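You operate a simulated robot arm through the tools that you are given. There is no shell and no other tool. Be economical: measure what you need, move in short steps, check, and stop when the job is done.

The job below is to be done with a simulated two-armed robot. You get a single attempt, and the scene is never put back.

TASK
Put the blue seat plug from the knee-high shelf of the stock rack on the steel bench by the oil tank and the green seat plug in the tray of the cone cart. Open the lower packing drawer. The order is free.

Only the result counts: the job must be done as asked and must still hold three seconds after the hand-in. Knocking over, shifting, dropping, spilling or breaking anything else fails it.

THE ROBOT
Two 7-joint arms with two-finger parallel grippers on one trunk, on a base that drives. Base frame: it is fixed to the floor where the robot stands at the start and does not move with it; the origin is under the middle of the robot, x ahead of it, y to its left, z up. Units: m, rad, N and s.
The left shoulder is at the start at [0.05, 0.187, 0.885], the right one opposite. With the tool pointing down near the work surface each hand reaches from about 0.1 to 0.66 m from the robot's upright axis, wherever it stands, measured 20 degrees to its own side. Places, roughly: lower packing drawer [-2.7, -3.9, 0.5]; steel bench by the oil tank (25x46 cm) [0.26, 2.04, 0.84]; tray of the cone cart [-2.9, 0.8, 0.8]. Payload 3.43 kg a hand.
Tool frame (each hand has its own): the origin (TCP) lies between the finger pads and is the grasp point; the fingertips stand 0.03 m ahead of it; z points along the fingers, y is the line along which they close. The gripper opens to 0.094 m. The fingers are 0.028 m wide and 0.01 m thick; the gripper's body (0.05 by 0.096 m) begins 0.055 m behind the TCP.
Orientation is that of the tool frame in the base frame, as [roll, pitch, yaw] about the fixed x, y, z axes, in that order (R = Rz(yaw) Ry(pitch) Rx(roll)). With the fingers straight down and closing along the base's y, the tool's x points along the base's -x, its y along +y and its z along -z.

THE INTERFACE
- The arms move only by the tool servo_tool. It takes "left_plan", "right_plan" or both (then of equal length, played together; a hand with none holds still); each is a list of rows, each a list of 7 numbers: the shift along the base's x, y, z in m, then the turn, a rotation vector about the base's x, y, z in rad, then the finger opening in m, from 0 to 0.094. In form: [[x, y, z, wx, wy, wz, gripper], ...]. A call has 1 to 10 rows; each row shifts and turns the commanded pose from where the row before left it. Each row takes 0.2 s and may step no farther than 0.05 m and 0.15 rad from the row before; otherwise, or with a gripper value out of range, the whole call is refused. A pose out of reach is approached as far as the arm can. The call stops where the force on the tool passes 40 N (or 10 N more than at its start, if that is more) or the arm is blocked; 0.2 s more then pass. The fingers move at their own pace (about 0.153 m/s each) and stop on an object; they squeeze with about 35 N. The grip force told is the motor's: it shows also when the fingers shut on nothing. Time passes only in rows, and 0.2 s behind the last, so rows that do not move let the fingers close. The reply holds the time, the measured pose of the TCP, the force on the tool along the base axes, the opening and the grip force, in the units named above and with some noise, with the torque about the TCP (base axes, N m) and any sound that the robot's microphone picked up.
- Cameras (640 x 400 px; columns grow to the right, rows downward): "scene" is now at [0.1404, 0.0081, 1.0323]; the picture's right is [0.12, -0.99, 0.00], its down [-0.68, -0.09, -0.73] and it looks along [0.72, 0.09, -0.69] (base axes); focal length 284 px, centre (320, 200). "left" rides on the left gripper at [0.076, -0.014, -0.102] in its tool frame; the picture's right is [0.18, 0.98, 0.00], its down [-0.75, 0.14, -0.64] and it looks along [-0.63, 0.12, 0.77] (tool axes); focal length 243 px, centre (320, 200). "right" rides on the right gripper at [0.076, 0.014, -0.102] in its tool frame; the picture's right is [-0.18, 0.98, 0.00], its down [-0.75, -0.14, -0.64] and it looks along [-0.63, -0.12, 0.77] (tool axes); focal length 243 px, centre (320, 200). There is no depth. A picture from a camera that has moved, and an enlarged one, comes with that camera's place and axes in the base frame and with its lens.
- get_image(camera): a new picture of that camera. It takes no simulated time.
- slide_trunk(by): slides the trunk up (or, below 0, down) by that many m; the arms and the scene camera ride with it, the base frame stays. It gives what a move gives, with no picture.
- steer(legs): drives the robot by 1 to 6 legs, each [ahead, left, turn to the left] in m, m and rad, along the robot's own axes; the way and the turn of a leg run together, so that a leg with both is an arc; at most 1.5 m and 3.142 rad a leg. The arms and the cameras ride along, it lands a little off, and it stops where it bumps. It gives what a move gives.
- head_to(pan, tilt): turns the head with the scene camera to pan (to the left, within 1.396 rad either way) and tilt (down, from -0.506 to 1.204), counted from straight ahead of the robot. It gives what a move gives.
- zoom(camera, box): a new picture of the part [left, top, right, bottom] of that camera's present view, enlarged. It takes no simulated time.
- sign_off(): hands the job in; it is judged then, once.

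Work in short steps. Places have to be worked out from the pictures, the camera data and where the tool is seen: move nearer, look again, correct. Check each grasp and each placing, and mend what went wrong. You have 165 turns and 118 pictures in all, those below and enlarged ones among them. Open the grippers and draw the arms clear of the work before you hand the job in, unless the task says otherwise; then end with one line.

The tools are called after "Request:" as a command line: name --argument value ..., lists and objects as JSON in quotes. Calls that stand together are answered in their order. servo_tool: Moves the arms, as the interface text tells. Its arguments: {"type":"object","properties":{"left_plan":{"type":"array","items":{"type":"array","items":{"type":"number"}}},"right_plan":{"type":"array","items":{"type":"array","items":{"type":"number"}}}},"required":[]} The other tools are called the same way: slide_trunk (by) slides the trunk up or down; steer (legs) drives the base; head_to (pan, tilt) turns the head that bears the scene camera; get_image (camera) takes a picture; zoom (camera, box) takes an enlarged picture of a part of a camera's view; sign_off () hands the job in.

At the start:

```text
t: 0.0
left_tool_pos: [0.3208, 0.1166, 0.7703]
left_tool_rot: [3.141, 0.0, -3.141]
left_ft_force: [-0.2, 0.2, -0.8]
left_wrist_torque: [0.01, 0.02, -0.01]
left_width: 0.0939
left_finger_force: 0.1
right_tool_pos: [0.3266, -0.0996, 0.7926]
right_tool_rot: [-3.141, -0.001, -3.141]
right_ft_force: [-0.3, -0.2, -1.5]
right_wrist_torque: [-0.03, 0.04, 0.03]
right_width: 0.0944
right_finger_force: 0.0
trunk travel left (down, up): [-0.1, 0.332]
robot x, y, heading: [-0.0026, 0.0003, -0.001]
head pan, tilt: [0.124, 0.759]
```

scene: 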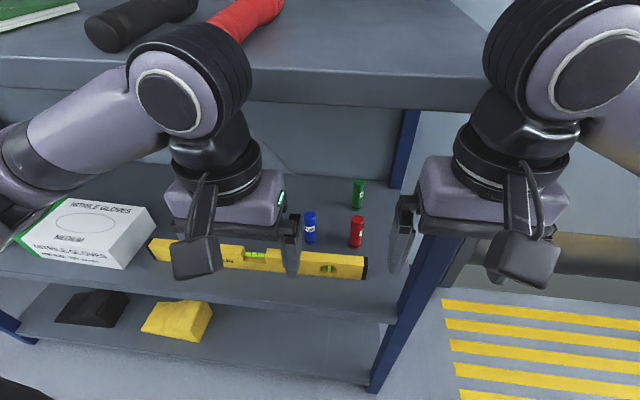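
right: 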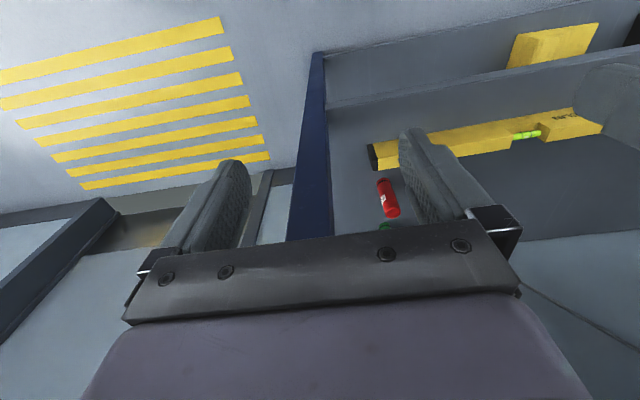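
left: 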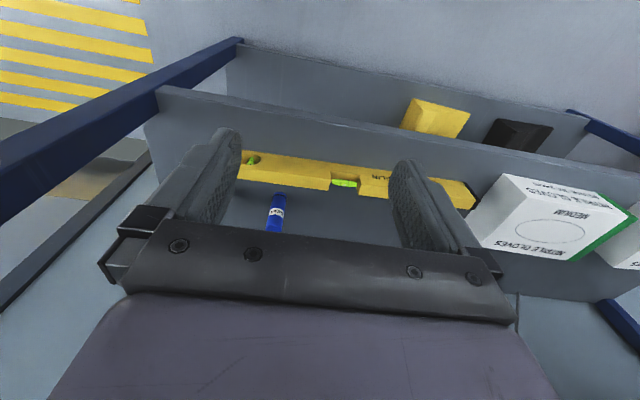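

The plugs stand on the shelf at z≈0.52: blue ~[0.535,0.08], red ~[0.537,-0.024], green ~[0.657,-0.025], with an upper shelf above them. I tilt both hands forward so they can reach in under it, drawing back a little first.

Request:
servo_tool --left_plan '[[-0.03, 0.02, 0, 0, -0.13, 0, 0.06], [-0.03, 0.02, 0, 0, -0.13, 0, 0.06], [0, 0.02, 0, 0, -0.13, 0, 0.06], [0, 0.02, 0, 0, -0.13, 0, 0.06], [0, 0, 0, 0, -0.13, 0, 0.06], [0, 0, 0, 0, -0.13, 0, 0.06]]' --right_plan '[[-0.03, -0.02, 0, 0, -0.13, 0, 0.06], [-0.03, -0.02, 0, 0, -0.13, 0, 0.06], [0, -0.02, 0, 0, -0.13, 0, 0.06], [0, -0.02, 0, 0, -0.13, 0, 0.06], [0, 0, 0, 0, -0.13, 0, 0.06], [0, 0, 0, 0, -0.13, 0, 0.06]]'

Request:
get_image --camera "scene"

Request:
get_image --camera "right"

```text
t: 1.4
left_tool_pos: [0.364, 0.1409, 0.8113]
left_tool_rot: [3.141, 0.781, 3.141]
left_ft_force: [0.2, -0.5, -0.6]
left_wrist_torque: [0.03, -0.01, 0.02]
left_width: 0.0601
left_finger_force: 0.1
left hand out of reach, approached as far as the arm can: row 2, 3, 4, 5, 6
right_tool_pos: [0.3436, -0.1303, 0.8395]
right_tool_rot: [-3.139, 0.778, -3.141]
right_ft_force: [0.0, -1.2, 0.0]
right_wrist_torque: [-0.02, 0.0, -0.01]
right_width: 0.0598
right_finger_force: 0.2
right hand out of reach, approached as far as the arm can: row 3, 4, 5, 6
trunk travel left (down, up): [-0.1, 0.332]
robot x, y, heading: [-0.0038, -0.002, -0.003]
head pan, tilt: [0.124, 0.759]
```

```text
114 pictures are left
camera scene: at [0.1404, 0.0081, 1.0323], right [0.12, -0.99, 0.0], down [-0.68, -0.09, -0.73], along [0.72, 0.09, -0.69], focal length 284 px, centre (320, 200)
```

scene: 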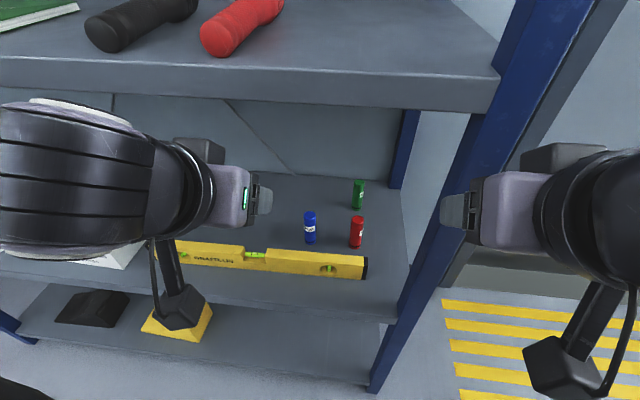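

```text
113 pictures are left
camera right: at [0.2181, -0.1155, 0.8581], right [0.13, 0.98, 0.13], down [0.08, -0.14, 0.99], along [0.99, -0.12, -0.1], focal length 243 px, centre (320, 200)
```

right: 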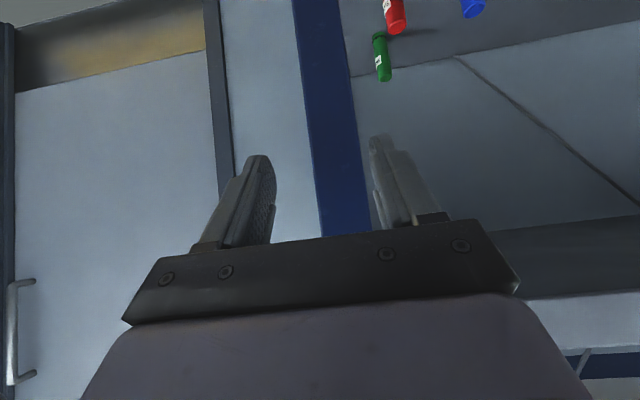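

Heights check out: the plugs are ~0.08 tall, the upper shelf's underside is at z≈0.88, and its front edge at x≈0.42. I drive 0.15 m left so the right hand faces blue and the left hand can come at green obliquely past red.

Request:
steer --legs '[[0, 0.15, 0]]'

Request:
servo_tool --right_plan '[[0.02, 0.015, -0.03, 0, 0.085, 0, 0.06], [0.02, 0.015, -0.03, 0, 0.085, 0, 0.06], [0.02, 0.015, -0.03, 0, 0, 0, 0.06], [0.02, 0.015, -0.02, 0, 0, 0, 0.06]]'

Request:
get_image --camera "right"

Request:
get_image --camera "scene"

```text
t: 2.8
left_tool_pos: [0.3634, 0.2833, 0.8114]
left_tool_rot: [3.14, 0.78, 3.139]
left_ft_force: [0.2, 0.8, -0.7]
left_wrist_torque: [0.01, 0.01, -0.01]
left_width: 0.0602
left_finger_force: 0.1
right_tool_pos: [0.3426, 0.0146, 0.8389]
right_tool_rot: [-3.139, 0.779, 3.139]
right_ft_force: [0.1, 0.7, -0.6]
right_wrist_torque: [-0.01, 0.01, 0.02]
right_width: 0.06
right_finger_force: 0.0
trunk travel left (down, up): [-0.1, 0.332]
robot x, y, heading: [0.0001, 0.1462, -0.001]
head pan, tilt: [0.124, 0.759]
```

```text
t: 3.8
left_tool_pos: [0.3635, 0.2851, 0.8098]
left_tool_rot: [3.139, 0.778, 3.138]
left_ft_force: [0.4, 1.1, 0.4]
left_wrist_torque: [0.0, -0.01, -0.02]
left_width: 0.0598
left_finger_force: 0.1
right_tool_pos: [0.4238, 0.0755, 0.7295]
right_tool_rot: [-3.141, 0.608, 3.141]
right_ft_force: [0.5, -0.7, 0.1]
right_wrist_torque: [0.0, 0.03, 0.02]
right_width: 0.0598
right_finger_force: 0.1
trunk travel left (down, up): [-0.1, 0.332]
robot x, y, heading: [-0.0028, 0.1449, -0.003]
head pan, tilt: [0.124, 0.759]
```

```text
112 pictures are left
camera right: at [0.3044, 0.0898, 0.7694], right [0.15, 0.98, 0.1], down [0.25, -0.14, 0.96], along [0.96, -0.12, -0.27], focal length 243 px, centre (320, 200)
```

right: 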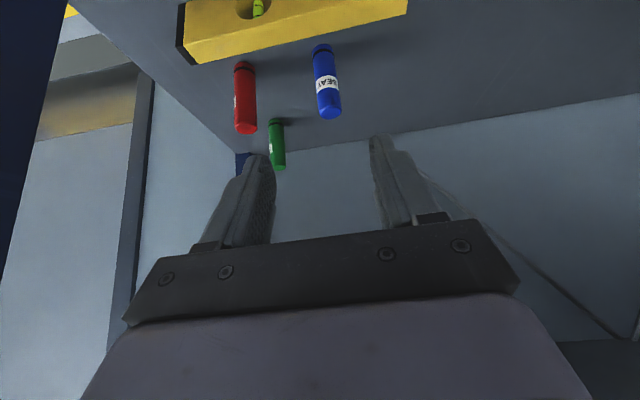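

```text
111 pictures are left
camera scene: at [0.1406, 0.1524, 1.0323], right [0.12, -0.99, 0.0], down [-0.68, -0.08, -0.73], along [0.72, 0.09, -0.69], focal length 284 px, centre (320, 200)
```

scene: 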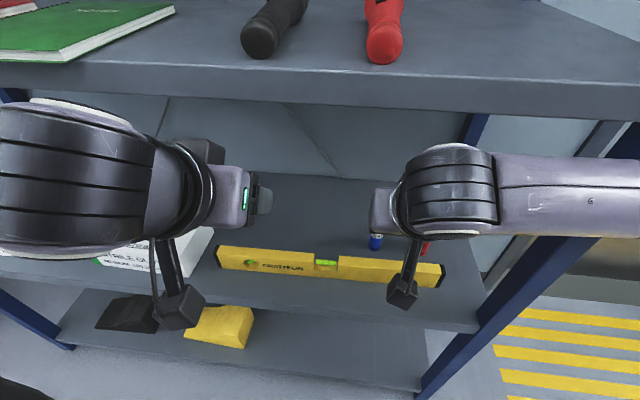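

Blue is at ~[0.534, 0.081], top ~0.605; my hand is nearly lined up along its axis. I slide in to grip height and close.

Request:
servo_tool --right_plan '[[0.0275, 0.0015, -0.0375, 0, 0, 0, 0.06], [0.0275, 0.0015, -0.0375, 0, 0, 0, 0.06], [0.0275, 0.0015, -0.0375, 0, 0, 0, 0.06], [0.0275, 0.0015, -0.0375, 0, 0, 0, 0.06], [0, 0, 0, 0, 0, 0, 0.06]]'

Request:
get_image --camera "right"

```text
t: 5.2
left_tool_pos: [0.3398, 0.2808, 0.818]
left_tool_rot: [-3.135, 0.802, 3.129]
left_ft_force: [-0.2, 0.9, -0.5]
left_wrist_torque: [-0.01, -0.01, -0.05]
left_width: 0.0596
left_finger_force: 0.1
right_tool_pos: [0.5095, 0.0829, 0.6098]
right_tool_rot: [3.124, 0.661, -3.133]
right_ft_force: [0.6, -0.1, -0.6]
right_wrist_torque: [0.02, 0.01, -0.04]
right_width: 0.0601
right_finger_force: 0.1
trunk travel left (down, up): [-0.1, 0.332]
robot x, y, heading: [-0.0118, 0.1417, -0.018]
head pan, tilt: [0.124, 0.759]
stopped in row 5 (right hand): the arm was blocked; the commanded pose is now the measured one
```

```text
110 pictures are left
camera right: at [0.3872, 0.0954, 0.6436], right [0.13, 0.98, 0.13], down [0.2, -0.15, 0.97], along [0.97, -0.1, -0.22], focal length 243 px, centre (320, 200)
```

right: 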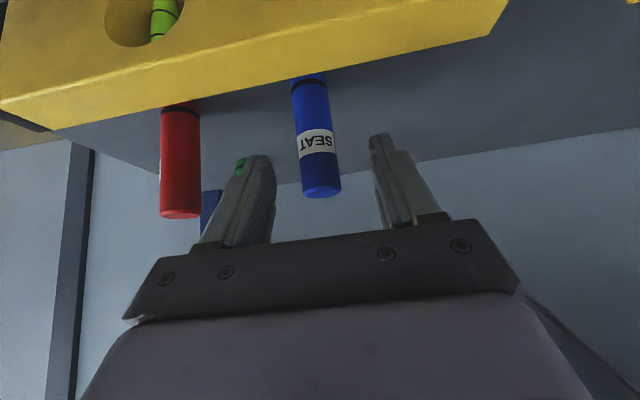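

The arm was blocked with little tool force, so probably a forearm link touched the upper shelf edge. I look before moving.

Request:
get_image --camera "scene"

Request:
get_image --camera "left"

```text
109 pictures are left
camera scene: at [0.1098, 0.1546, 1.0345], right [0.11, -0.99, 0.01], down [-0.67, -0.08, -0.74], along [0.74, 0.07, -0.67], focal length 284 px, centre (320, 200)
```

scene: 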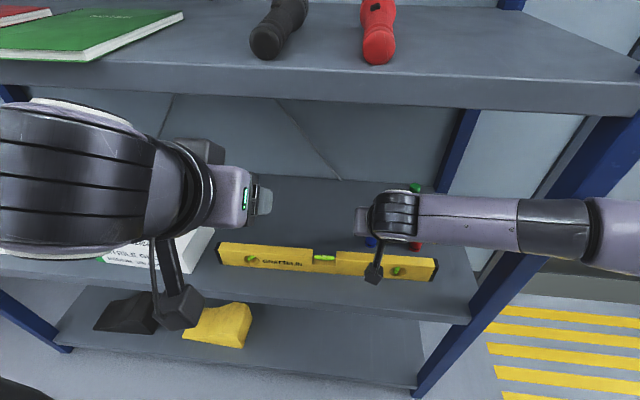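

```text
108 pictures are left
camera left: at [0.2138, 0.2708, 0.8339], right [-0.11, 0.98, -0.14], down [0.06, 0.14, 0.99], along [0.99, 0.1, -0.08], focal length 243 px, centre (320, 200)
```

left: 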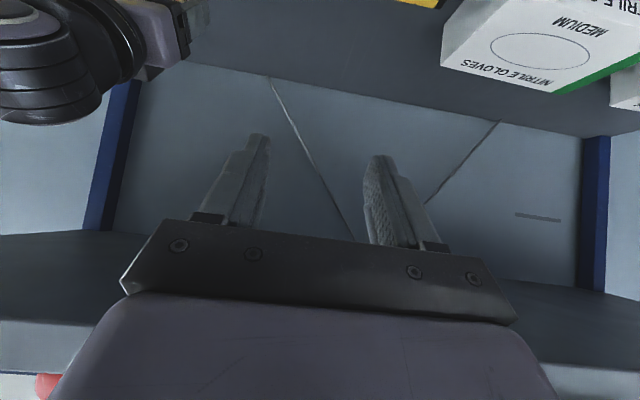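

The right forearm is winged out against the right rack post. I back the hand out along its path, then will stand farther back and left so the arm comes in straighter.

Request:
servo_tool --right_plan '[[-0.0225, 0.0, 0.033, 0, 0, 0, 0.06], [-0.0225, 0.0, 0.033, 0, 0, 0, 0.06], [-0.0225, 0.0, 0.035, 0, 0, 0, 0.06], [-0.0225, 0.0, 0.035, 0, 0, 0, 0.06]]'

Request:
get_image --camera "scene"

```text
t: 6.2
left_tool_pos: [0.3581, 0.2824, 0.812]
left_tool_rot: [3.14, 0.779, 3.133]
left_ft_force: [0.4, 0.2, -0.4]
left_wrist_torque: [0.02, 0.03, -0.05]
left_width: 0.0602
left_finger_force: 0.0
right_tool_pos: [0.4357, 0.0801, 0.7271]
right_tool_rot: [3.126, 0.627, 3.14]
right_ft_force: [0.6, 0.0, -0.1]
right_wrist_torque: [0.01, 0.0, -0.04]
right_width: 0.0602
right_finger_force: 0.1
trunk travel left (down, up): [-0.1, 0.332]
robot x, y, heading: [-0.0089, 0.1431, -0.007]
head pan, tilt: [0.124, 0.759]
```

```text
107 pictures are left
camera scene: at [0.1345, 0.1512, 1.033], right [0.12, -0.99, 0.0], down [-0.68, -0.08, -0.73], along [0.72, 0.08, -0.69], focal length 284 px, centre (320, 200)
```

scene: 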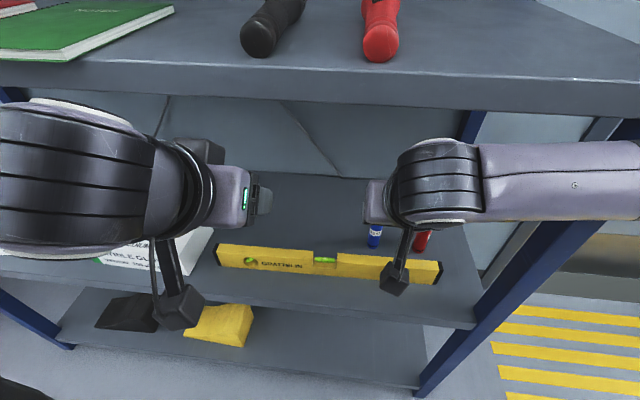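

Clear, nothing moved. I back up 0.17 and move left 0.15.

Request:
steer --legs '[[-0.17, 0, 0], [0, 0.15, 0]]'

Request:
servo_tool --right_plan '[[0.045, -0.018, 0, 0, 0, 0, 0.06], [0.045, -0.037, 0, 0, 0, 0, 0.06], [0.045, -0.037, 0, 0, 0, 0, 0.06], [0.02, -0.037, 0, 0, 0, 0, 0.06]]'

Request:
get_image --camera "scene"

Request:
get_image --camera "right"

```text
t: 8.6
left_tool_pos: [0.1864, 0.4298, 0.81]
left_tool_rot: [3.139, 0.778, 3.133]
left_ft_force: [-0.3, -0.7, -0.3]
left_wrist_torque: [0.0, -0.04, -0.01]
left_width: 0.0598
left_finger_force: 0.1
right_tool_pos: [0.2628, 0.2288, 0.7258]
right_tool_rot: [3.129, 0.622, -3.137]
right_ft_force: [-0.3, 0.4, -0.7]
right_wrist_torque: [0.0, -0.03, 0.0]
right_width: 0.0602
right_finger_force: 0.1
trunk travel left (down, up): [-0.1, 0.332]
robot x, y, heading: [-0.1783, 0.2913, -0.003]
head pan, tilt: [0.124, 0.759]
```

```text
refused: row 2 steps farther than a row can; nothing moved
```

```text
106 pictures are left
camera scene: at [-0.0376, 0.2996, 1.0323], right [0.12, -0.99, 0.0], down [-0.68, -0.08, -0.73], along [0.72, 0.08, -0.69], focal length 284 px, centre (320, 200)
```

scene: 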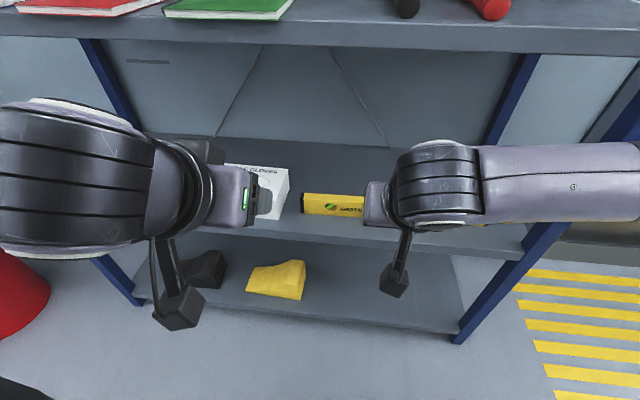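

```text
105 pictures are left
camera right: at [0.1416, 0.2419, 0.7632], right [0.14, 0.98, 0.12], down [0.24, -0.15, 0.96], along [0.96, -0.11, -0.26], focal length 243 px, centre (320, 200)
```

right: 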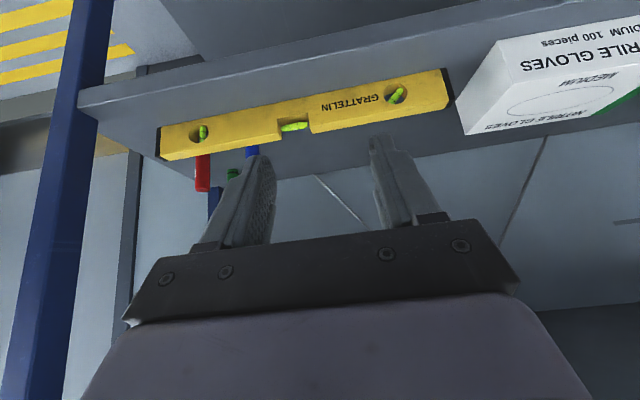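

Now the right hand goes to the pre-grasp point (~[0.43, 0.081, 0.73]) in smaller steps.

Request:
servo_tool --right_plan '[[0.02, -0.037, 0, 0, 0, 0, 0.06], [0.02, -0.037, 0, 0, 0, 0, 0.06], [0.03, -0.037, 0, 0, 0, 0, 0.06], [0.03, -0.036, 0, 0, 0, 0, 0.06], [0.03, 0, 0, 0, 0, 0, 0.06], [0.033, 0, 0, 0, 0, 0, 0.06]]'

Request:
get_image --camera "scene"

Request:
get_image --camera "right"

```text
t: 10.0
left_tool_pos: [0.1859, 0.4305, 0.8094]
left_tool_rot: [3.14, 0.779, 3.132]
left_ft_force: [0.7, 0.1, 0.0]
left_wrist_torque: [0.0, 0.01, -0.04]
left_width: 0.0599
left_finger_force: 0.0
right_tool_pos: [0.4253, 0.0821, 0.7267]
right_tool_rot: [3.13, 0.624, -3.139]
right_ft_force: [0.3, -0.8, 0.1]
right_wrist_torque: [0.0, 0.0, 0.02]
right_width: 0.0601
right_finger_force: 0.1
trunk travel left (down, up): [-0.1, 0.332]
robot x, y, heading: [-0.1762, 0.2895, -0.002]
head pan, tilt: [0.124, 0.759]
```

```text
104 pictures are left
camera scene: at [-0.0376, 0.2997, 1.0323], right [0.12, -0.99, 0.0], down [-0.68, -0.08, -0.73], along [0.72, 0.08, -0.69], focal length 284 px, centre (320, 200)
```

scene: 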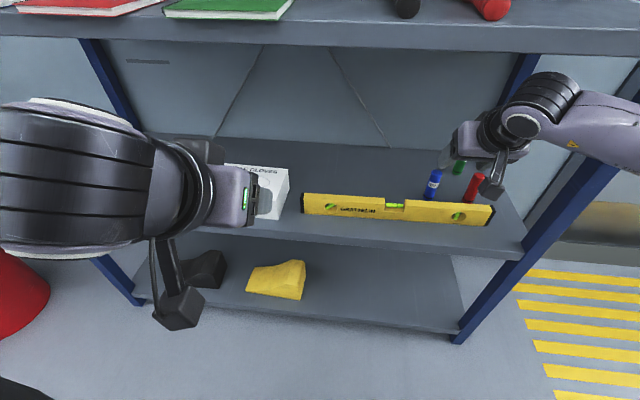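

```text
103 pictures are left
camera right: at [0.3038, 0.0953, 0.7641], right [0.14, 0.98, 0.12], down [0.24, -0.15, 0.96], along [0.96, -0.11, -0.25], focal length 243 px, centre (320, 200)
```

right: 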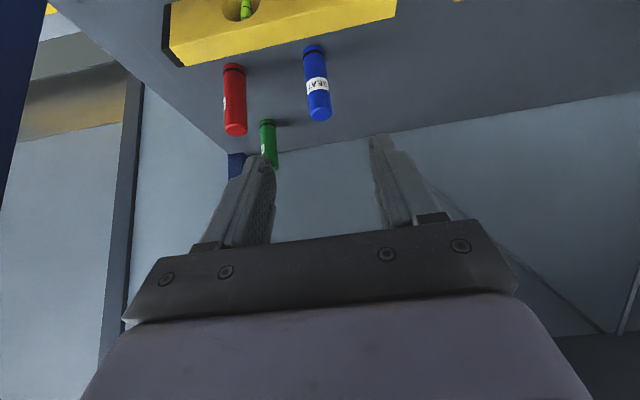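

To keep the elbow away from the post I'd rather face the rack obliquely (heading ≈ -0.6), so the elbow swings backward. First I pull the right hand back and fold the left hand in, pointing down.

Request:
servo_tool --left_plan '[[0, 0, 0, 0, 0.13, 0, 0.06], [0, 0, 0, 0, 0.13, 0, 0.06], [0, 0, 0, 0, 0.13, 0, 0.06], [-0.02, 0, 0, 0, 0.13, 0, 0.06], [-0.04, 0, 0, 0, 0.13, 0, 0.06], [-0.04, 0, 0, 0, 0.13, 0, 0.06]]' --right_plan '[[-0.03, 0, 0, 0, 0, 0, 0.06], [-0.03, 0, 0, 0, 0, 0, 0.06], [-0.03, 0, 0, 0, 0, 0, 0.06], [0, 0, 0, 0, 0, 0, 0.06], [0, 0, 0, 0, 0, 0, 0.06], [0, 0, 0, 0, 0, 0, 0.06]]'

Request:
steer --legs '[[0, 0, -0.6], [-0.016, 0.377, 0]]'

Request:
head_to --pan 0.0 --tilt 0.75

Request:
get_image --camera "scene"

```text
t: 11.4
left_tool_pos: [0.0859, 0.4269, 0.8095]
left_tool_rot: [-3.137, -0.004, 3.136]
left_ft_force: [-0.2, 0.6, 0.2]
left_wrist_torque: [0.0, -0.01, 0.01]
left_width: 0.0599
left_finger_force: 0.0
right_tool_pos: [0.3347, 0.0833, 0.7262]
right_tool_rot: [3.129, 0.622, -3.138]
right_ft_force: [0.5, -0.1, -0.4]
right_wrist_torque: [-0.02, 0.0, 0.0]
right_width: 0.0601
right_finger_force: 0.1
trunk travel left (down, up): [-0.1, 0.332]
robot x, y, heading: [-0.1762, 0.292, -0.013]
head pan, tilt: [0.124, 0.759]
```

```text
t: 14.2
left_tool_pos: [0.149, 0.3253, 0.8102]
left_tool_rot: [3.139, -0.007, 2.528]
left_ft_force: [0.0, -0.2, 0.2]
left_wrist_torque: [-0.01, -0.01, -0.03]
left_width: 0.0601
left_finger_force: 0.1
right_tool_pos: [0.1705, -0.0958, 0.7275]
right_tool_rot: [3.121, 0.63, 2.555]
right_ft_force: [-0.8, 0.3, -0.3]
right_wrist_torque: [-0.01, -0.02, 0.03]
right_width: 0.0601
right_finger_force: 0.0
trunk travel left (down, up): [-0.1, 0.332]
robot x, y, heading: [-0.1394, 0.3622, -0.593]
head pan, tilt: [0.124, 0.759]
stopped in leg 2: the robot was blocked; the commanded pose is now the measured one
```

```text
t: 14.9
left_tool_pos: [0.1496, 0.3263, 0.8091]
left_tool_rot: [3.137, -0.008, 2.53]
left_ft_force: [-0.5, -0.3, -0.1]
left_wrist_torque: [0.03, -0.01, 0.0]
left_width: 0.0601
left_finger_force: 0.1
right_tool_pos: [0.1706, -0.0955, 0.7289]
right_tool_rot: [3.123, 0.628, 2.556]
right_ft_force: [0.8, -0.5, 0.5]
right_wrist_torque: [-0.02, -0.01, 0.02]
right_width: 0.06
right_finger_force: 0.0
trunk travel left (down, up): [-0.1, 0.332]
robot x, y, heading: [-0.1354, 0.364, -0.595]
head pan, tilt: [0.0, 0.75]
```

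```text
102 pictures are left
camera scene: at [-0.0258, 0.2791, 1.034], right [-0.56, -0.83, -0.01], down [-0.56, 0.38, -0.74], along [0.61, -0.41, -0.68], focal length 284 px, centre (320, 200)
```

scene: 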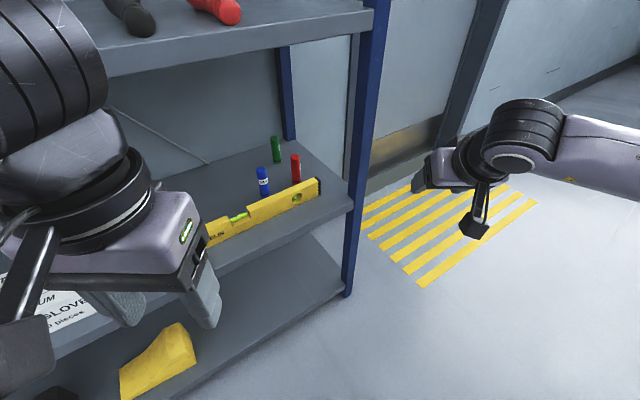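

The drive was blocked after ~0.08 m. I look left to see what I touched.

Request:
head_to --pan 1.0 --tilt 0.6

Request:
get_image --camera "scene"

Request:
get_image --camera "left"

```text
t: 16.2
left_tool_pos: [0.1495, 0.3254, 0.8091]
left_tool_rot: [3.139, -0.008, 2.53]
left_ft_force: [-0.8, 1.2, 0.0]
left_wrist_torque: [0.01, 0.01, -0.02]
left_width: 0.0599
left_finger_force: 0.1
right_tool_pos: [0.1719, -0.0975, 0.7286]
right_tool_rot: [3.123, 0.63, 2.557]
right_ft_force: [-0.4, 0.0, 0.2]
right_wrist_torque: [-0.04, -0.03, -0.02]
right_width: 0.0599
right_finger_force: 0.1
trunk travel left (down, up): [-0.1, 0.332]
robot x, y, heading: [-0.1367, 0.3623, -0.597]
head pan, tilt: [1.0, 0.6]
```

```text
101 pictures are left
camera scene: at [-0.0133, 0.3603, 1.047], right [0.39, -0.92, 0.0], down [-0.51, -0.22, -0.83], along [0.76, 0.33, -0.56], focal length 284 px, centre (320, 200)
```

scene: 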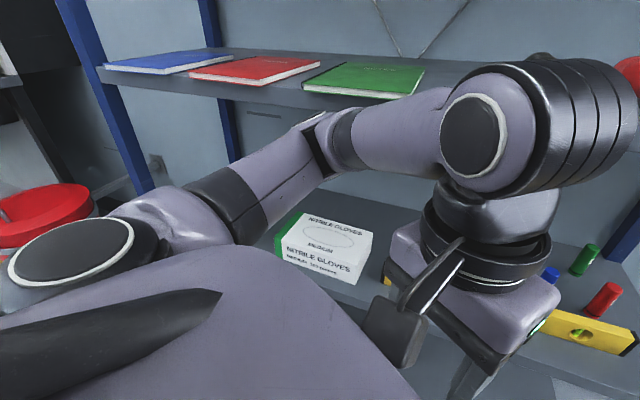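

```text
100 pictures are left
camera left: at [0.0791, 0.3576, 0.9115], right [0.41, 0.91, 0.0], down [0.7, -0.32, 0.64], along [0.58, -0.26, -0.77], focal length 243 px, centre (320, 200)
```

left: 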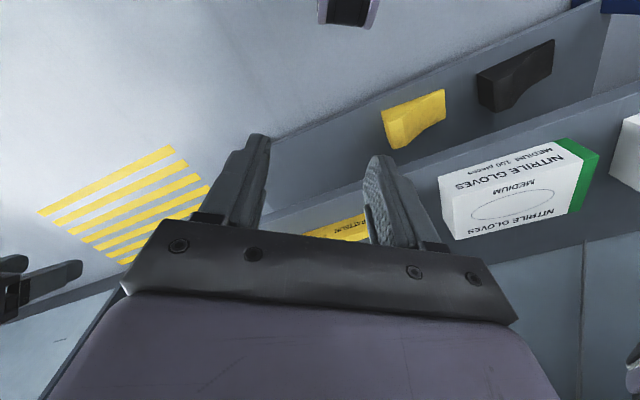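

The left elbow touched the upper shelf's front edge. I back off, return to facing the rack squarely at x≈-0.17, and lower the trunk 0.08 so the elbows sit below shelf level.

Request:
steer --legs '[[-0.06, -0.05, 0], [0, 0, 0.597], [0.03, -0.05, 0]]'

Request:
slide_trunk --by -0.08

Request:
head_to --pan -0.1 --tilt 0.6

Request:
get_image --camera "scene"

```text
t: 19.4
left_tool_pos: [0.0728, 0.4394, 0.8057]
left_tool_rot: [-3.141, -0.016, 3.137]
left_ft_force: [0.1, -0.8, 0.2]
left_wrist_torque: [-0.04, 0.02, 0.0]
left_width: 0.0602
left_finger_force: 0.0
right_tool_pos: [0.3299, 0.1043, 0.7265]
right_tool_rot: [3.128, 0.625, -3.118]
right_ft_force: [-1.0, -0.5, -0.4]
right_wrist_torque: [-0.01, -0.02, -0.02]
right_width: 0.0602
right_finger_force: 0.1
trunk travel left (down, up): [-0.1, 0.332]
robot x, y, heading: [-0.1847, 0.3023, 0.014]
head pan, tilt: [1.0, 0.6]
```

```text
t: 20.6
left_tool_pos: [0.0739, 0.4393, 0.7267]
left_tool_rot: [-3.139, -0.014, 3.136]
left_ft_force: [1.0, -0.7, 0.4]
left_wrist_torque: [0.02, -0.01, 0.01]
left_width: 0.06
left_finger_force: 0.0
right_tool_pos: [0.3311, 0.1042, 0.6473]
right_tool_rot: [3.129, 0.625, -3.116]
right_ft_force: [0.5, -0.7, 0.8]
right_wrist_torque: [-0.01, 0.02, -0.01]
right_width: 0.0598
right_finger_force: 0.0
trunk travel left (down, up): [-0.02, 0.412]
robot x, y, heading: [-0.1845, 0.3039, 0.01]
head pan, tilt: [1.0, 0.6]
```

```text
t: 21.9
left_tool_pos: [0.0738, 0.4388, 0.7266]
left_tool_rot: [-3.141, -0.014, 3.137]
left_ft_force: [0.2, 0.2, 0.5]
left_wrist_torque: [0.01, -0.02, 0.0]
left_width: 0.0601
left_finger_force: 0.0
right_tool_pos: [0.3305, 0.1058, 0.6471]
right_tool_rot: [3.129, 0.624, -3.117]
right_ft_force: [0.3, -0.4, -0.5]
right_wrist_torque: [0.04, 0.02, -0.01]
right_width: 0.0601
right_finger_force: 0.0
trunk travel left (down, up): [-0.02, 0.412]
robot x, y, heading: [-0.185, 0.3051, 0.014]
head pan, tilt: [-0.099, 0.6]
```

```text
99 pictures are left
camera scene: at [-0.0385, 0.2941, 0.9659], right [-0.09, -1.0, 0.0], down [-0.56, 0.05, -0.83], along [0.82, -0.07, -0.56], focal length 284 px, centre (320, 200)
```

scene: 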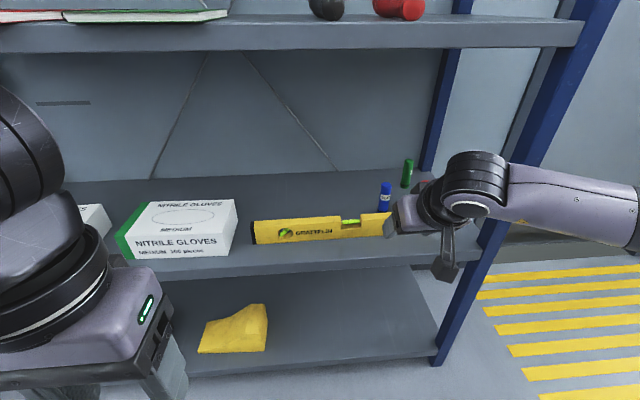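

Forearm geometry is much better from here. I move to the pre-grasp point above-behind blue and check.

Request:
servo_tool --right_plan '[[0.02, -0.006, 0.04, 0, 0, 0, 0.06], [0.026, -0.006, 0.04, 0, 0, 0, 0.06], [0.026, -0.006, 0, 0, 0, 0, 0.06], [0.026, -0.006, 0, 0, 0, 0, 0.06], [0, 0, 0, 0, 0, 0, 0.06]]'

Request:
get_image --camera "scene"

Request:
get_image --camera "right"

```text
t: 23.1
left_tool_pos: [0.0735, 0.4399, 0.7266]
left_tool_rot: [-3.139, -0.013, 3.137]
left_ft_force: [0.1, 0.6, 0.0]
left_wrist_torque: [-0.02, 0.0, -0.01]
left_width: 0.0599
left_finger_force: 0.0
right_tool_pos: [0.4292, 0.0817, 0.7266]
right_tool_rot: [3.127, 0.624, -3.116]
right_ft_force: [0.8, -0.4, 1.0]
right_wrist_torque: [-0.01, -0.01, 0.0]
right_width: 0.0599
right_finger_force: 0.1
trunk travel left (down, up): [-0.02, 0.412]
robot x, y, heading: [-0.188, 0.3005, 0.009]
head pan, tilt: [-0.099, 0.6]
```

```text
98 pictures are left
camera scene: at [-0.0385, 0.294, 0.9659], right [-0.09, -1.0, 0.0], down [-0.56, 0.05, -0.83], along [0.82, -0.07, -0.56], focal length 284 px, centre (320, 200)
```

scene: 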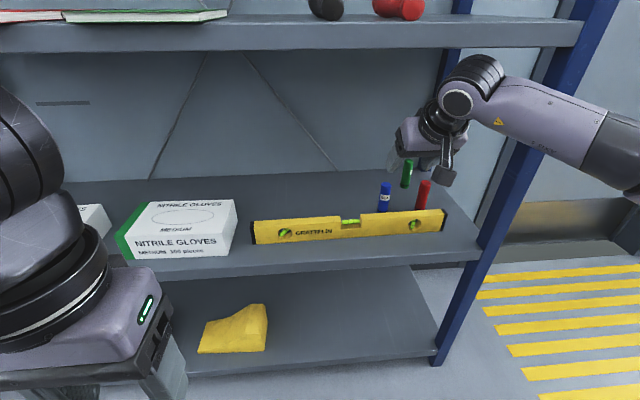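

```text
97 pictures are left
camera right: at [0.3082, 0.0909, 0.765], right [0.12, 0.99, 0.12], down [0.24, -0.14, 0.96], along [0.96, -0.08, -0.25], focal length 243 px, centre (320, 200)
```

right: 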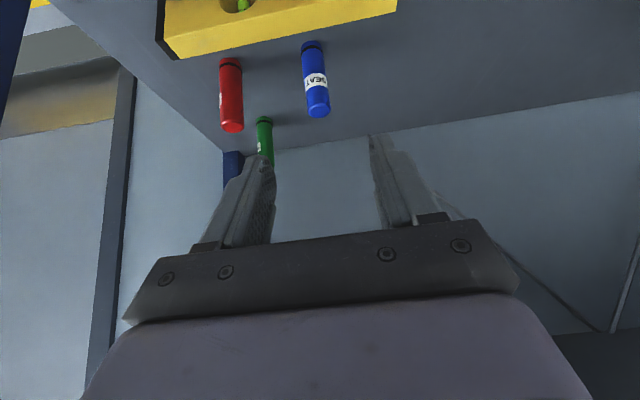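

Looks good; I advance halfway and check for blocking.

Request:
servo_tool --right_plan '[[0.0265, 0, -0.037, 0, 0, 0, 0.06], [0.0265, 0, -0.037, 0, 0, 0, 0.06], [0, 0, 0, 0, 0, 0, 0.06]]'

Request:
get_image --camera "scene"

```text
t: 23.9
left_tool_pos: [0.0731, 0.4389, 0.7261]
left_tool_rot: [-3.139, -0.014, 3.137]
left_ft_force: [-0.4, 0.1, 0.2]
left_wrist_torque: [0.0, 0.04, 0.0]
left_width: 0.06
left_finger_force: 0.1
right_tool_pos: [0.4831, 0.0834, 0.6477]
right_tool_rot: [3.129, 0.623, -3.117]
right_ft_force: [-0.7, -0.7, -0.2]
right_wrist_torque: [-0.01, -0.02, 0.01]
right_width: 0.0601
right_finger_force: 0.1
trunk travel left (down, up): [-0.02, 0.412]
robot x, y, heading: [-0.1868, 0.3014, 0.017]
head pan, tilt: [-0.099, 0.6]
```

```text
96 pictures are left
camera scene: at [-0.0385, 0.294, 0.9659], right [-0.09, -1.0, 0.0], down [-0.56, 0.05, -0.83], along [0.82, -0.07, -0.56], focal length 284 px, centre (320, 200)
```

scene: 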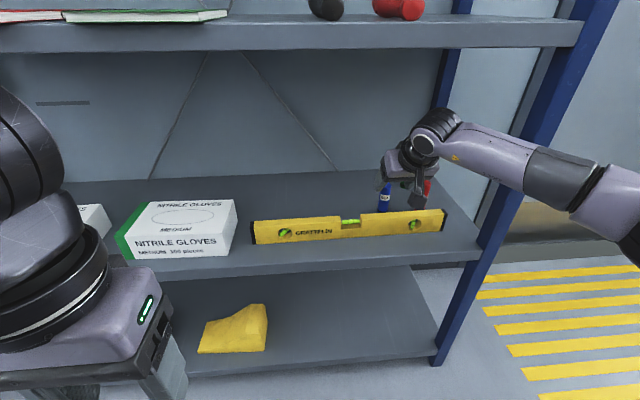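

No obstruction. I go in the rest of the way.

Request:
servo_tool --right_plan '[[0.026, 0, -0.034, 0, 0, 0, 0.06], [0.026, 0, -0.033, 0, 0, 0, 0.06], [0, 0, 0, 0, 0, 0, 0.06]]'

Request:
get_image --camera "right"

Request:
get_image --camera "scene"

```text
t: 24.7
left_tool_pos: [0.0732, 0.4394, 0.7259]
left_tool_rot: [-3.14, -0.013, 3.136]
left_ft_force: [-0.1, -0.9, 0.6]
left_wrist_torque: [-0.04, 0.0, -0.05]
left_width: 0.0599
left_finger_force: 0.1
right_tool_pos: [0.5347, 0.0829, 0.5818]
right_tool_rot: [3.129, 0.624, -3.119]
right_ft_force: [-0.5, 0.2, 0.0]
right_wrist_torque: [0.01, 0.01, 0.01]
right_width: 0.0601
right_finger_force: 0.0
trunk travel left (down, up): [-0.02, 0.412]
robot x, y, heading: [-0.1846, 0.3023, 0.014]
head pan, tilt: [-0.099, 0.6]
```

```text
95 pictures are left
camera right: at [0.4142, 0.093, 0.6197], right [0.12, 0.99, 0.12], down [0.24, -0.14, 0.96], along [0.96, -0.08, -0.25], focal length 243 px, centre (320, 200)
```

right: 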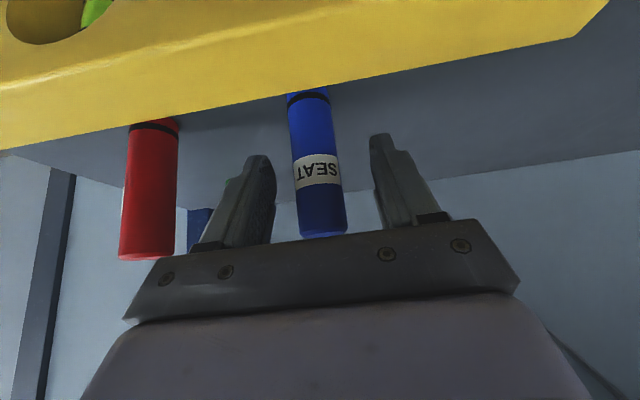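

```text
94 pictures are left
camera scene: at [-0.0385, 0.294, 0.9659], right [-0.09, -1.0, 0.0], down [-0.56, 0.05, -0.83], along [0.82, -0.07, -0.56], focal length 284 px, centre (320, 200)
```

scene: 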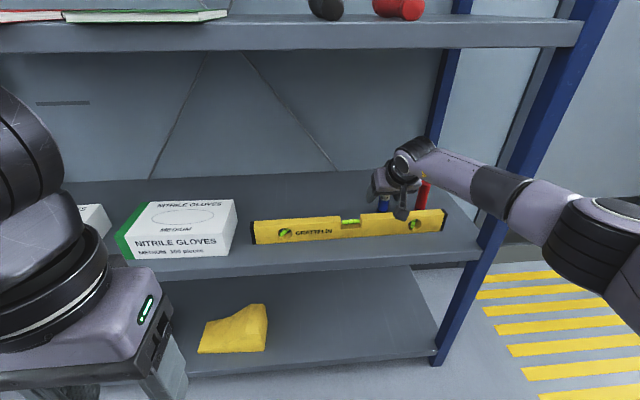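

Blue is between the fingers; closing.

Request:
servo_tool --right_plan '[[0, 0, 0, 0, 0, 0, 0.03], [0, 0, 0, 0, 0, 0, 0.0], [0, 0, 0, 0, 0, 0, 0.0], [0, 0, 0, 0, 0, 0, 0.0]]'

Request:
get_image --camera "right"

```text
t: 25.7
left_tool_pos: [0.0725, 0.4403, 0.7262]
left_tool_rot: [-3.141, -0.015, 3.136]
left_ft_force: [-0.7, -0.6, 0.6]
left_wrist_torque: [0.03, 0.01, -0.01]
left_width: 0.0599
left_finger_force: 0.1
right_tool_pos: [0.5356, 0.0827, 0.5823]
right_tool_rot: [3.127, 0.624, -3.116]
right_ft_force: [0.3, -0.4, -0.3]
right_wrist_torque: [0.02, 0.02, 0.02]
right_width: 0.0287
right_finger_force: 34.8
trunk travel left (down, up): [-0.02, 0.412]
robot x, y, heading: [-0.1825, 0.3017, 0.01]
head pan, tilt: [-0.099, 0.6]
```

```text
93 pictures are left
camera right: at [0.4141, 0.0929, 0.6201], right [0.12, 0.99, 0.12], down [0.24, -0.14, 0.96], along [0.96, -0.08, -0.25], focal length 243 px, centre (320, 200)
```

right: 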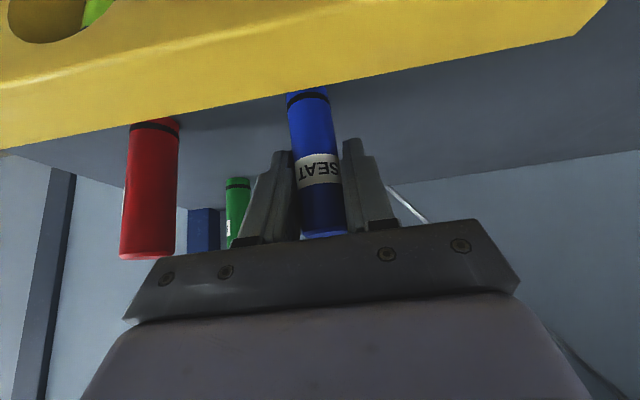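

Gripped (width 0.029, ~35 N). Lift and withdraw.

Request:
servo_tool --right_plan '[[0, 0, 0.03, 0, 0, 0, 0.0], [-0.018, 0, 0.036, 0, 0, 0, 0.0], [-0.027, 0, 0.036, 0, 0, 0, 0.0], [-0.027, 0, 0.036, 0, 0, 0, 0.0], [-0.04, 0, 0.01, 0, 0, 0, 0.0], [-0.045, 0, 0, 0, 0, 0, 0.0], [-0.045, 0, 0, 0, 0, 0, 0.0], [-0.04, 0, 0, 0, 0, 0, 0.0]]'

Request:
get_image --camera "scene"

Request:
get_image --camera "right"

```text
t: 27.5
left_tool_pos: [0.0735, 0.4395, 0.7272]
left_tool_rot: [-3.138, -0.014, 3.136]
left_ft_force: [0.2, 0.6, -0.4]
left_wrist_torque: [0.02, 0.03, 0.02]
left_width: 0.06
left_finger_force: 0.0
right_tool_pos: [0.2909, 0.0815, 0.7367]
right_tool_rot: [3.127, 0.625, -3.118]
right_ft_force: [0.2, 0.2, -1.0]
right_wrist_torque: [0.01, 0.03, 0.01]
right_width: 0.0286
right_finger_force: 34.8
trunk travel left (down, up): [-0.02, 0.412]
robot x, y, heading: [-0.1889, 0.3009, 0.009]
head pan, tilt: [-0.099, 0.6]
```

```text
92 pictures are left
camera scene: at [-0.0384, 0.294, 0.9659], right [-0.09, -1.0, 0.0], down [-0.56, 0.05, -0.82], along [0.82, -0.07, -0.57], focal length 284 px, centre (320, 200)
```

scene: 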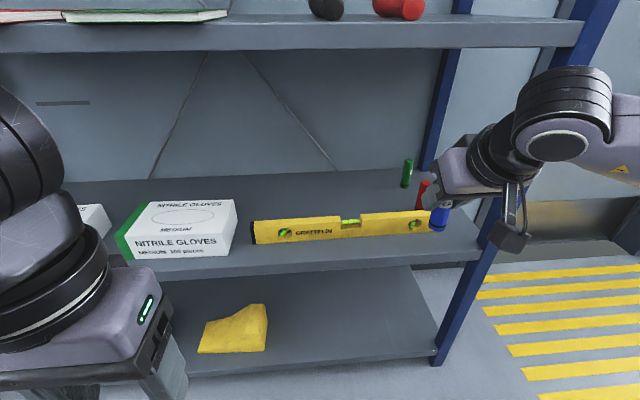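

```text
91 pictures are left
camera right: at [0.1686, 0.0917, 0.7744], right [0.12, 0.99, 0.12], down [0.24, -0.14, 0.96], along [0.96, -0.09, -0.25], focal length 243 px, centre (320, 200)
```

right: 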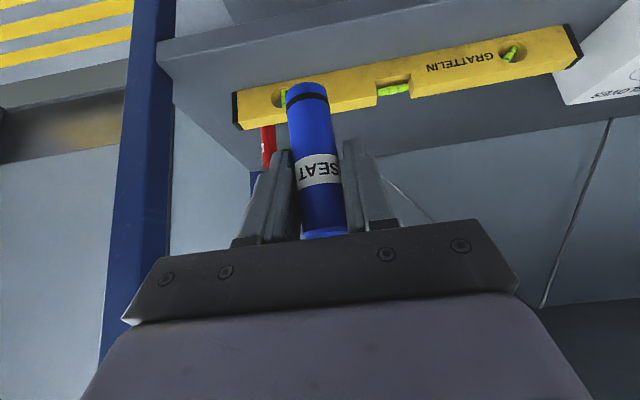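

Blue is held and clear of the rack. Next I ready the left hand: forward, tilted 45° and yawed right for green, while the right hand draws back.

Request:
servo_tool --left_plan '[[0.03, 0, 0, 0, -0.13, 0, 0.06], [0.03, 0, 0, 0, -0.13, 0, 0.06], [0.03, 0, 0, 0, -0.13, 0, 0.06], [0.03, 0, 0, 0, -0.13, 0, 0.06], [0.02, 0, 0, 0, -0.13, 0, 0.06], [0, 0, 0, 0, -0.13, 0, 0.06], [0, 0, 0, 0, 0, -0.15, 0.06], [0, 0, 0, 0, 0, -0.15, 0.06], [0, 0, 0, 0, 0, -0.15, 0.06], [0, 0, 0, 0, 0, -0.15, 0.06]]' --right_plan '[[-0.03, 0, 0, 0, 0, 0, 0], [-0.03, 0, 0, 0, 0, 0, 0], [-0.03, 0, 0.01, 0, 0, 0, 0], [0, 0, 0.0, 0, 0, 0, 0], [0, 0, 0, 0, 0, 0, 0], [0, 0, 0, 0, 0, 0, 0], [0, 0, 0, 0, 0, 0, 0], [0, 0, 0, 0, 0, 0, 0], [0, 0, 0, 0, 0, 0, 0], [0, 0, 0, 0, 0, 0, 0]]'

Request:
get_image --camera "scene"

```text
t: 29.7
left_tool_pos: [0.2135, 0.4405, 0.7272]
left_tool_rot: [3.136, 0.766, 2.53]
left_ft_force: [0.1, -0.3, -0.8]
left_wrist_torque: [0.0, -0.02, 0.02]
left_width: 0.06
left_finger_force: 0.1
right_tool_pos: [0.2016, 0.0801, 0.7452]
right_tool_rot: [3.128, 0.625, -3.117]
right_ft_force: [-0.1, -0.6, 0.3]
right_wrist_torque: [0.0, 0.01, -0.04]
right_width: 0.0287
right_finger_force: 35.0
trunk travel left (down, up): [-0.02, 0.412]
robot x, y, heading: [-0.183, 0.3028, 0.013]
head pan, tilt: [-0.099, 0.6]
```

```text
90 pictures are left
camera scene: at [-0.0385, 0.2939, 0.9659], right [-0.09, -1.0, 0.0], down [-0.56, 0.05, -0.83], along [0.82, -0.07, -0.56], focal length 284 px, centre (320, 200)
```

scene: 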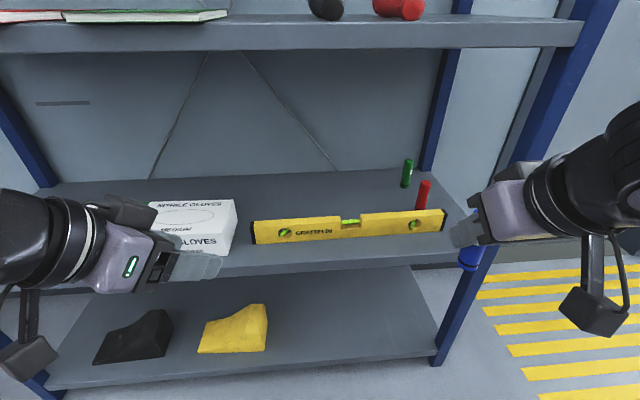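

I swing the right hand (with blue) outward to the right to keep it away from the left arm and the post, then drive partway in.

Request:
servo_tool --right_plan '[[-0.02, -0.04, 0, 0, 0, 0, 0], [-0.02, -0.04, 0, 0, 0, 0, 0], [-0.02, -0.04, 0, 0, 0, 0, 0], [-0.02, -0.04, 0, 0, 0, 0, 0], [-0.01, -0.04, 0, 0, 0, 0, 0]]'

Request:
steer --legs '[[0, -0.11, 0], [0.12, 0, 0]]'

Request:
get_image --camera "scene"

Request:
get_image --camera "left"

```text
t: 30.9
left_tool_pos: [0.213, 0.4402, 0.7267]
left_tool_rot: [3.139, 0.769, 2.534]
left_ft_force: [0.6, -0.2, -0.6]
left_wrist_torque: [0.01, 0.02, -0.01]
left_width: 0.0599
left_finger_force: 0.0
right_tool_pos: [0.1201, -0.1241, 0.7445]
right_tool_rot: [3.128, 0.623, -3.117]
right_ft_force: [0.4, -0.1, -0.2]
right_wrist_torque: [0.02, 0.0, 0.01]
right_width: 0.0286
right_finger_force: 34.6
right hand out of reach, approached as far as the arm can: row 2, 3
trunk travel left (down, up): [-0.02, 0.412]
robot x, y, heading: [-0.1846, 0.3037, 0.012]
head pan, tilt: [-0.099, 0.6]
```

```text
t: 33.0
left_tool_pos: [0.3351, 0.3336, 0.7272]
left_tool_rot: [3.137, 0.767, 2.534]
left_ft_force: [0.4, -0.4, 0.4]
left_wrist_torque: [-0.01, -0.03, 0.02]
left_width: 0.06
left_finger_force: 0.2
right_tool_pos: [0.2394, -0.2288, 0.7451]
right_tool_rot: [3.128, 0.624, -3.118]
right_ft_force: [0.0, -0.7, -1.0]
right_wrist_torque: [-0.01, -0.02, 0.0]
right_width: 0.0284
right_finger_force: 34.9
trunk travel left (down, up): [-0.02, 0.412]
robot x, y, heading: [-0.0629, 0.1948, 0.004]
head pan, tilt: [-0.099, 0.6]
```

```text
89 pictures are left
camera scene: at [0.0825, 0.1878, 0.9659], right [-0.09, -1.0, 0.0], down [-0.56, 0.05, -0.83], along [0.82, -0.07, -0.56], focal length 284 px, centre (320, 200)
```

scene: 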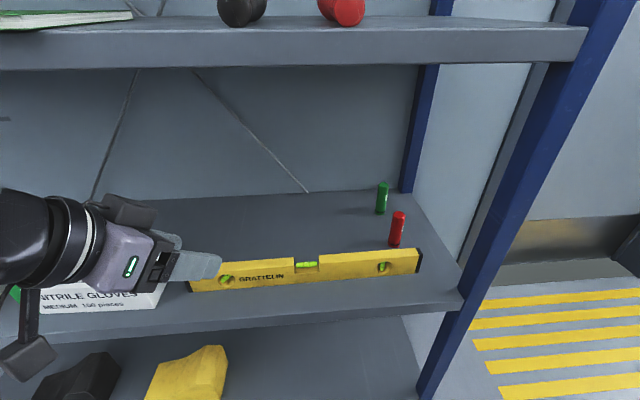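

```text
88 pictures are left
camera left: at [0.2234, 0.3947, 0.7474], right [0.45, 0.88, -0.13], down [0.16, 0.06, 0.99], along [0.88, -0.47, -0.11], focal length 243 px, centre (320, 200)
```

left: 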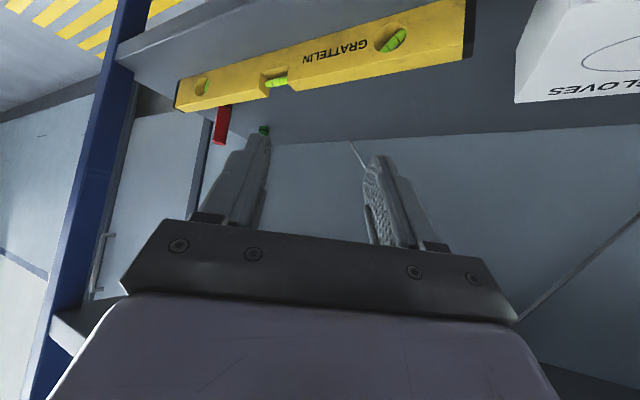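

I bring the left hand in under the shelf at z≈0.655, oriented toward green, stopping ~0.1 m short.

Request:
servo_tool --left_plan '[[0.02, -0.035, -0.01, 0, 0, 0, 0.06], [0.02, -0.04, -0.01, 0, 0, 0, 0.06], [0.025, -0.04, -0.01, 0, 0, 0, 0.06], [0.03, -0.038, -0.01, 0, 0, 0, 0.06], [0.033, -0.035, -0.01, 0, 0, 0, 0.06], [0.035, -0.035, -0.01, 0, 0, 0, 0.06], [0.035, -0.035, -0.01, 0, 0, 0, 0.06], [0.03, -0.03, 0, 0, 0, 0, 0.06]]'

Request:
get_image --camera "scene"

Request:
get_image --camera "left"

```text
refused: row 6 steps farther than a row can; nothing moved
```

```text
87 pictures are left
camera scene: at [0.0825, 0.1878, 0.9659], right [-0.09, -1.0, 0.0], down [-0.56, 0.05, -0.83], along [0.82, -0.07, -0.56], focal length 284 px, centre (320, 200)
```

scene: 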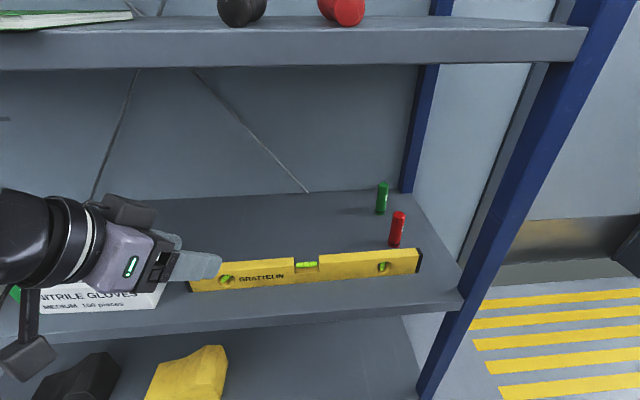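

```text
86 pictures are left
camera left: at [0.2234, 0.3947, 0.7474], right [0.45, 0.88, -0.13], down [0.16, 0.06, 0.99], along [0.88, -0.47, -0.11], focal length 243 px, centre (320, 200)
```

left: 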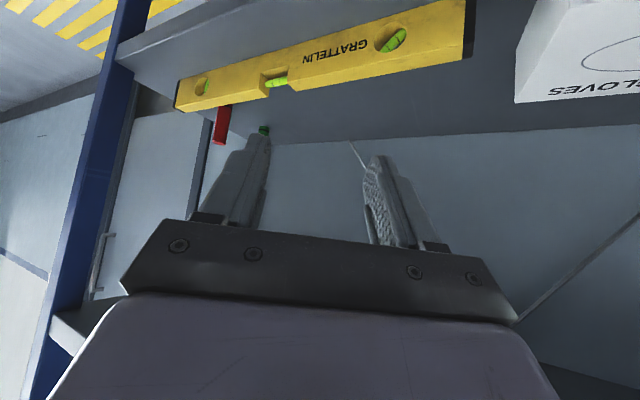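

A row was slightly too long; same path with smaller rows.

Request:
servo_tool --left_plan '[[0.02, -0.035, -0.01, 0, 0, 0, 0.06], [0.02, -0.038, -0.01, 0, 0, 0, 0.06], [0.025, -0.038, -0.01, 0, 0, 0, 0.06], [0.028, -0.036, -0.01, 0, 0, 0, 0.06], [0.03, -0.035, -0.01, 0, 0, 0, 0.06], [0.033, -0.035, -0.01, 0, 0, 0, 0.06], [0.033, -0.035, -0.01, 0, 0, 0, 0.06], [0.03, -0.03, 0, 0, 0, 0, 0.06]]'

Request:
get_image --camera "scene"

Request:
get_image --camera "left"

```text
t: 34.8
left_tool_pos: [0.5606, 0.0666, 0.6477]
left_tool_rot: [3.127, 0.758, 2.542]
left_ft_force: [0.0, 0.1, -0.1]
left_wrist_torque: [-0.01, 0.02, -0.03]
left_width: 0.0601
left_finger_force: 0.1
right_tool_pos: [0.2407, -0.2286, 0.7447]
right_tool_rot: [3.129, 0.624, -3.116]
right_ft_force: [0.3, -0.1, -0.2]
right_wrist_torque: [-0.02, 0.01, 0.01]
right_width: 0.0282
right_finger_force: 35.2
trunk travel left (down, up): [-0.02, 0.412]
robot x, y, heading: [-0.064, 0.1971, 0.009]
head pan, tilt: [-0.099, 0.6]
```

```text
85 pictures are left
camera scene: at [0.0829, 0.1883, 0.9658], right [-0.09, -1.0, 0.0], down [-0.56, 0.05, -0.82], along [0.82, -0.07, -0.57], focal length 284 px, centre (320, 200)
```

scene: 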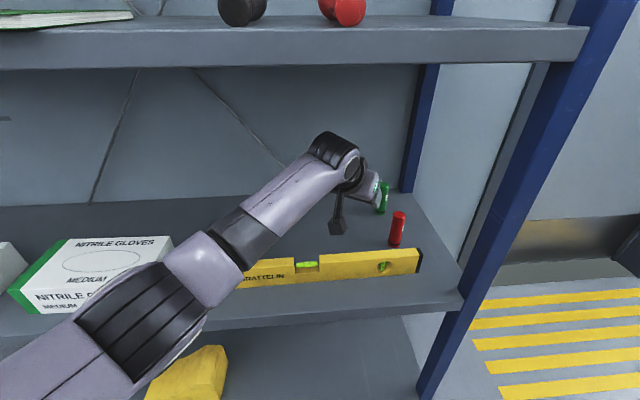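

```text
84 pictures are left
camera left: at [0.4487, 0.1257, 0.6689], right [0.44, 0.89, -0.12], down [0.16, 0.05, 0.99], along [0.89, -0.45, -0.12], focal length 243 px, centre (320, 200)
```

left: 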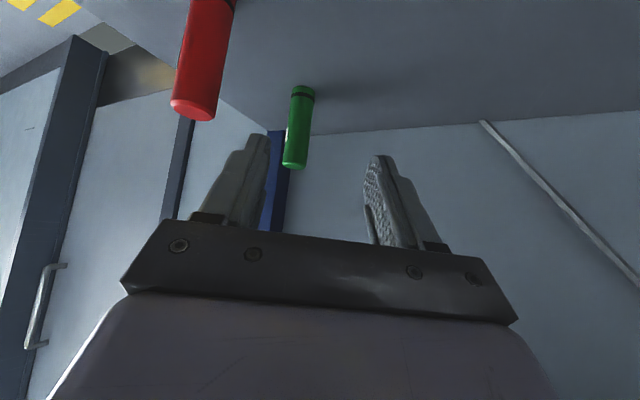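

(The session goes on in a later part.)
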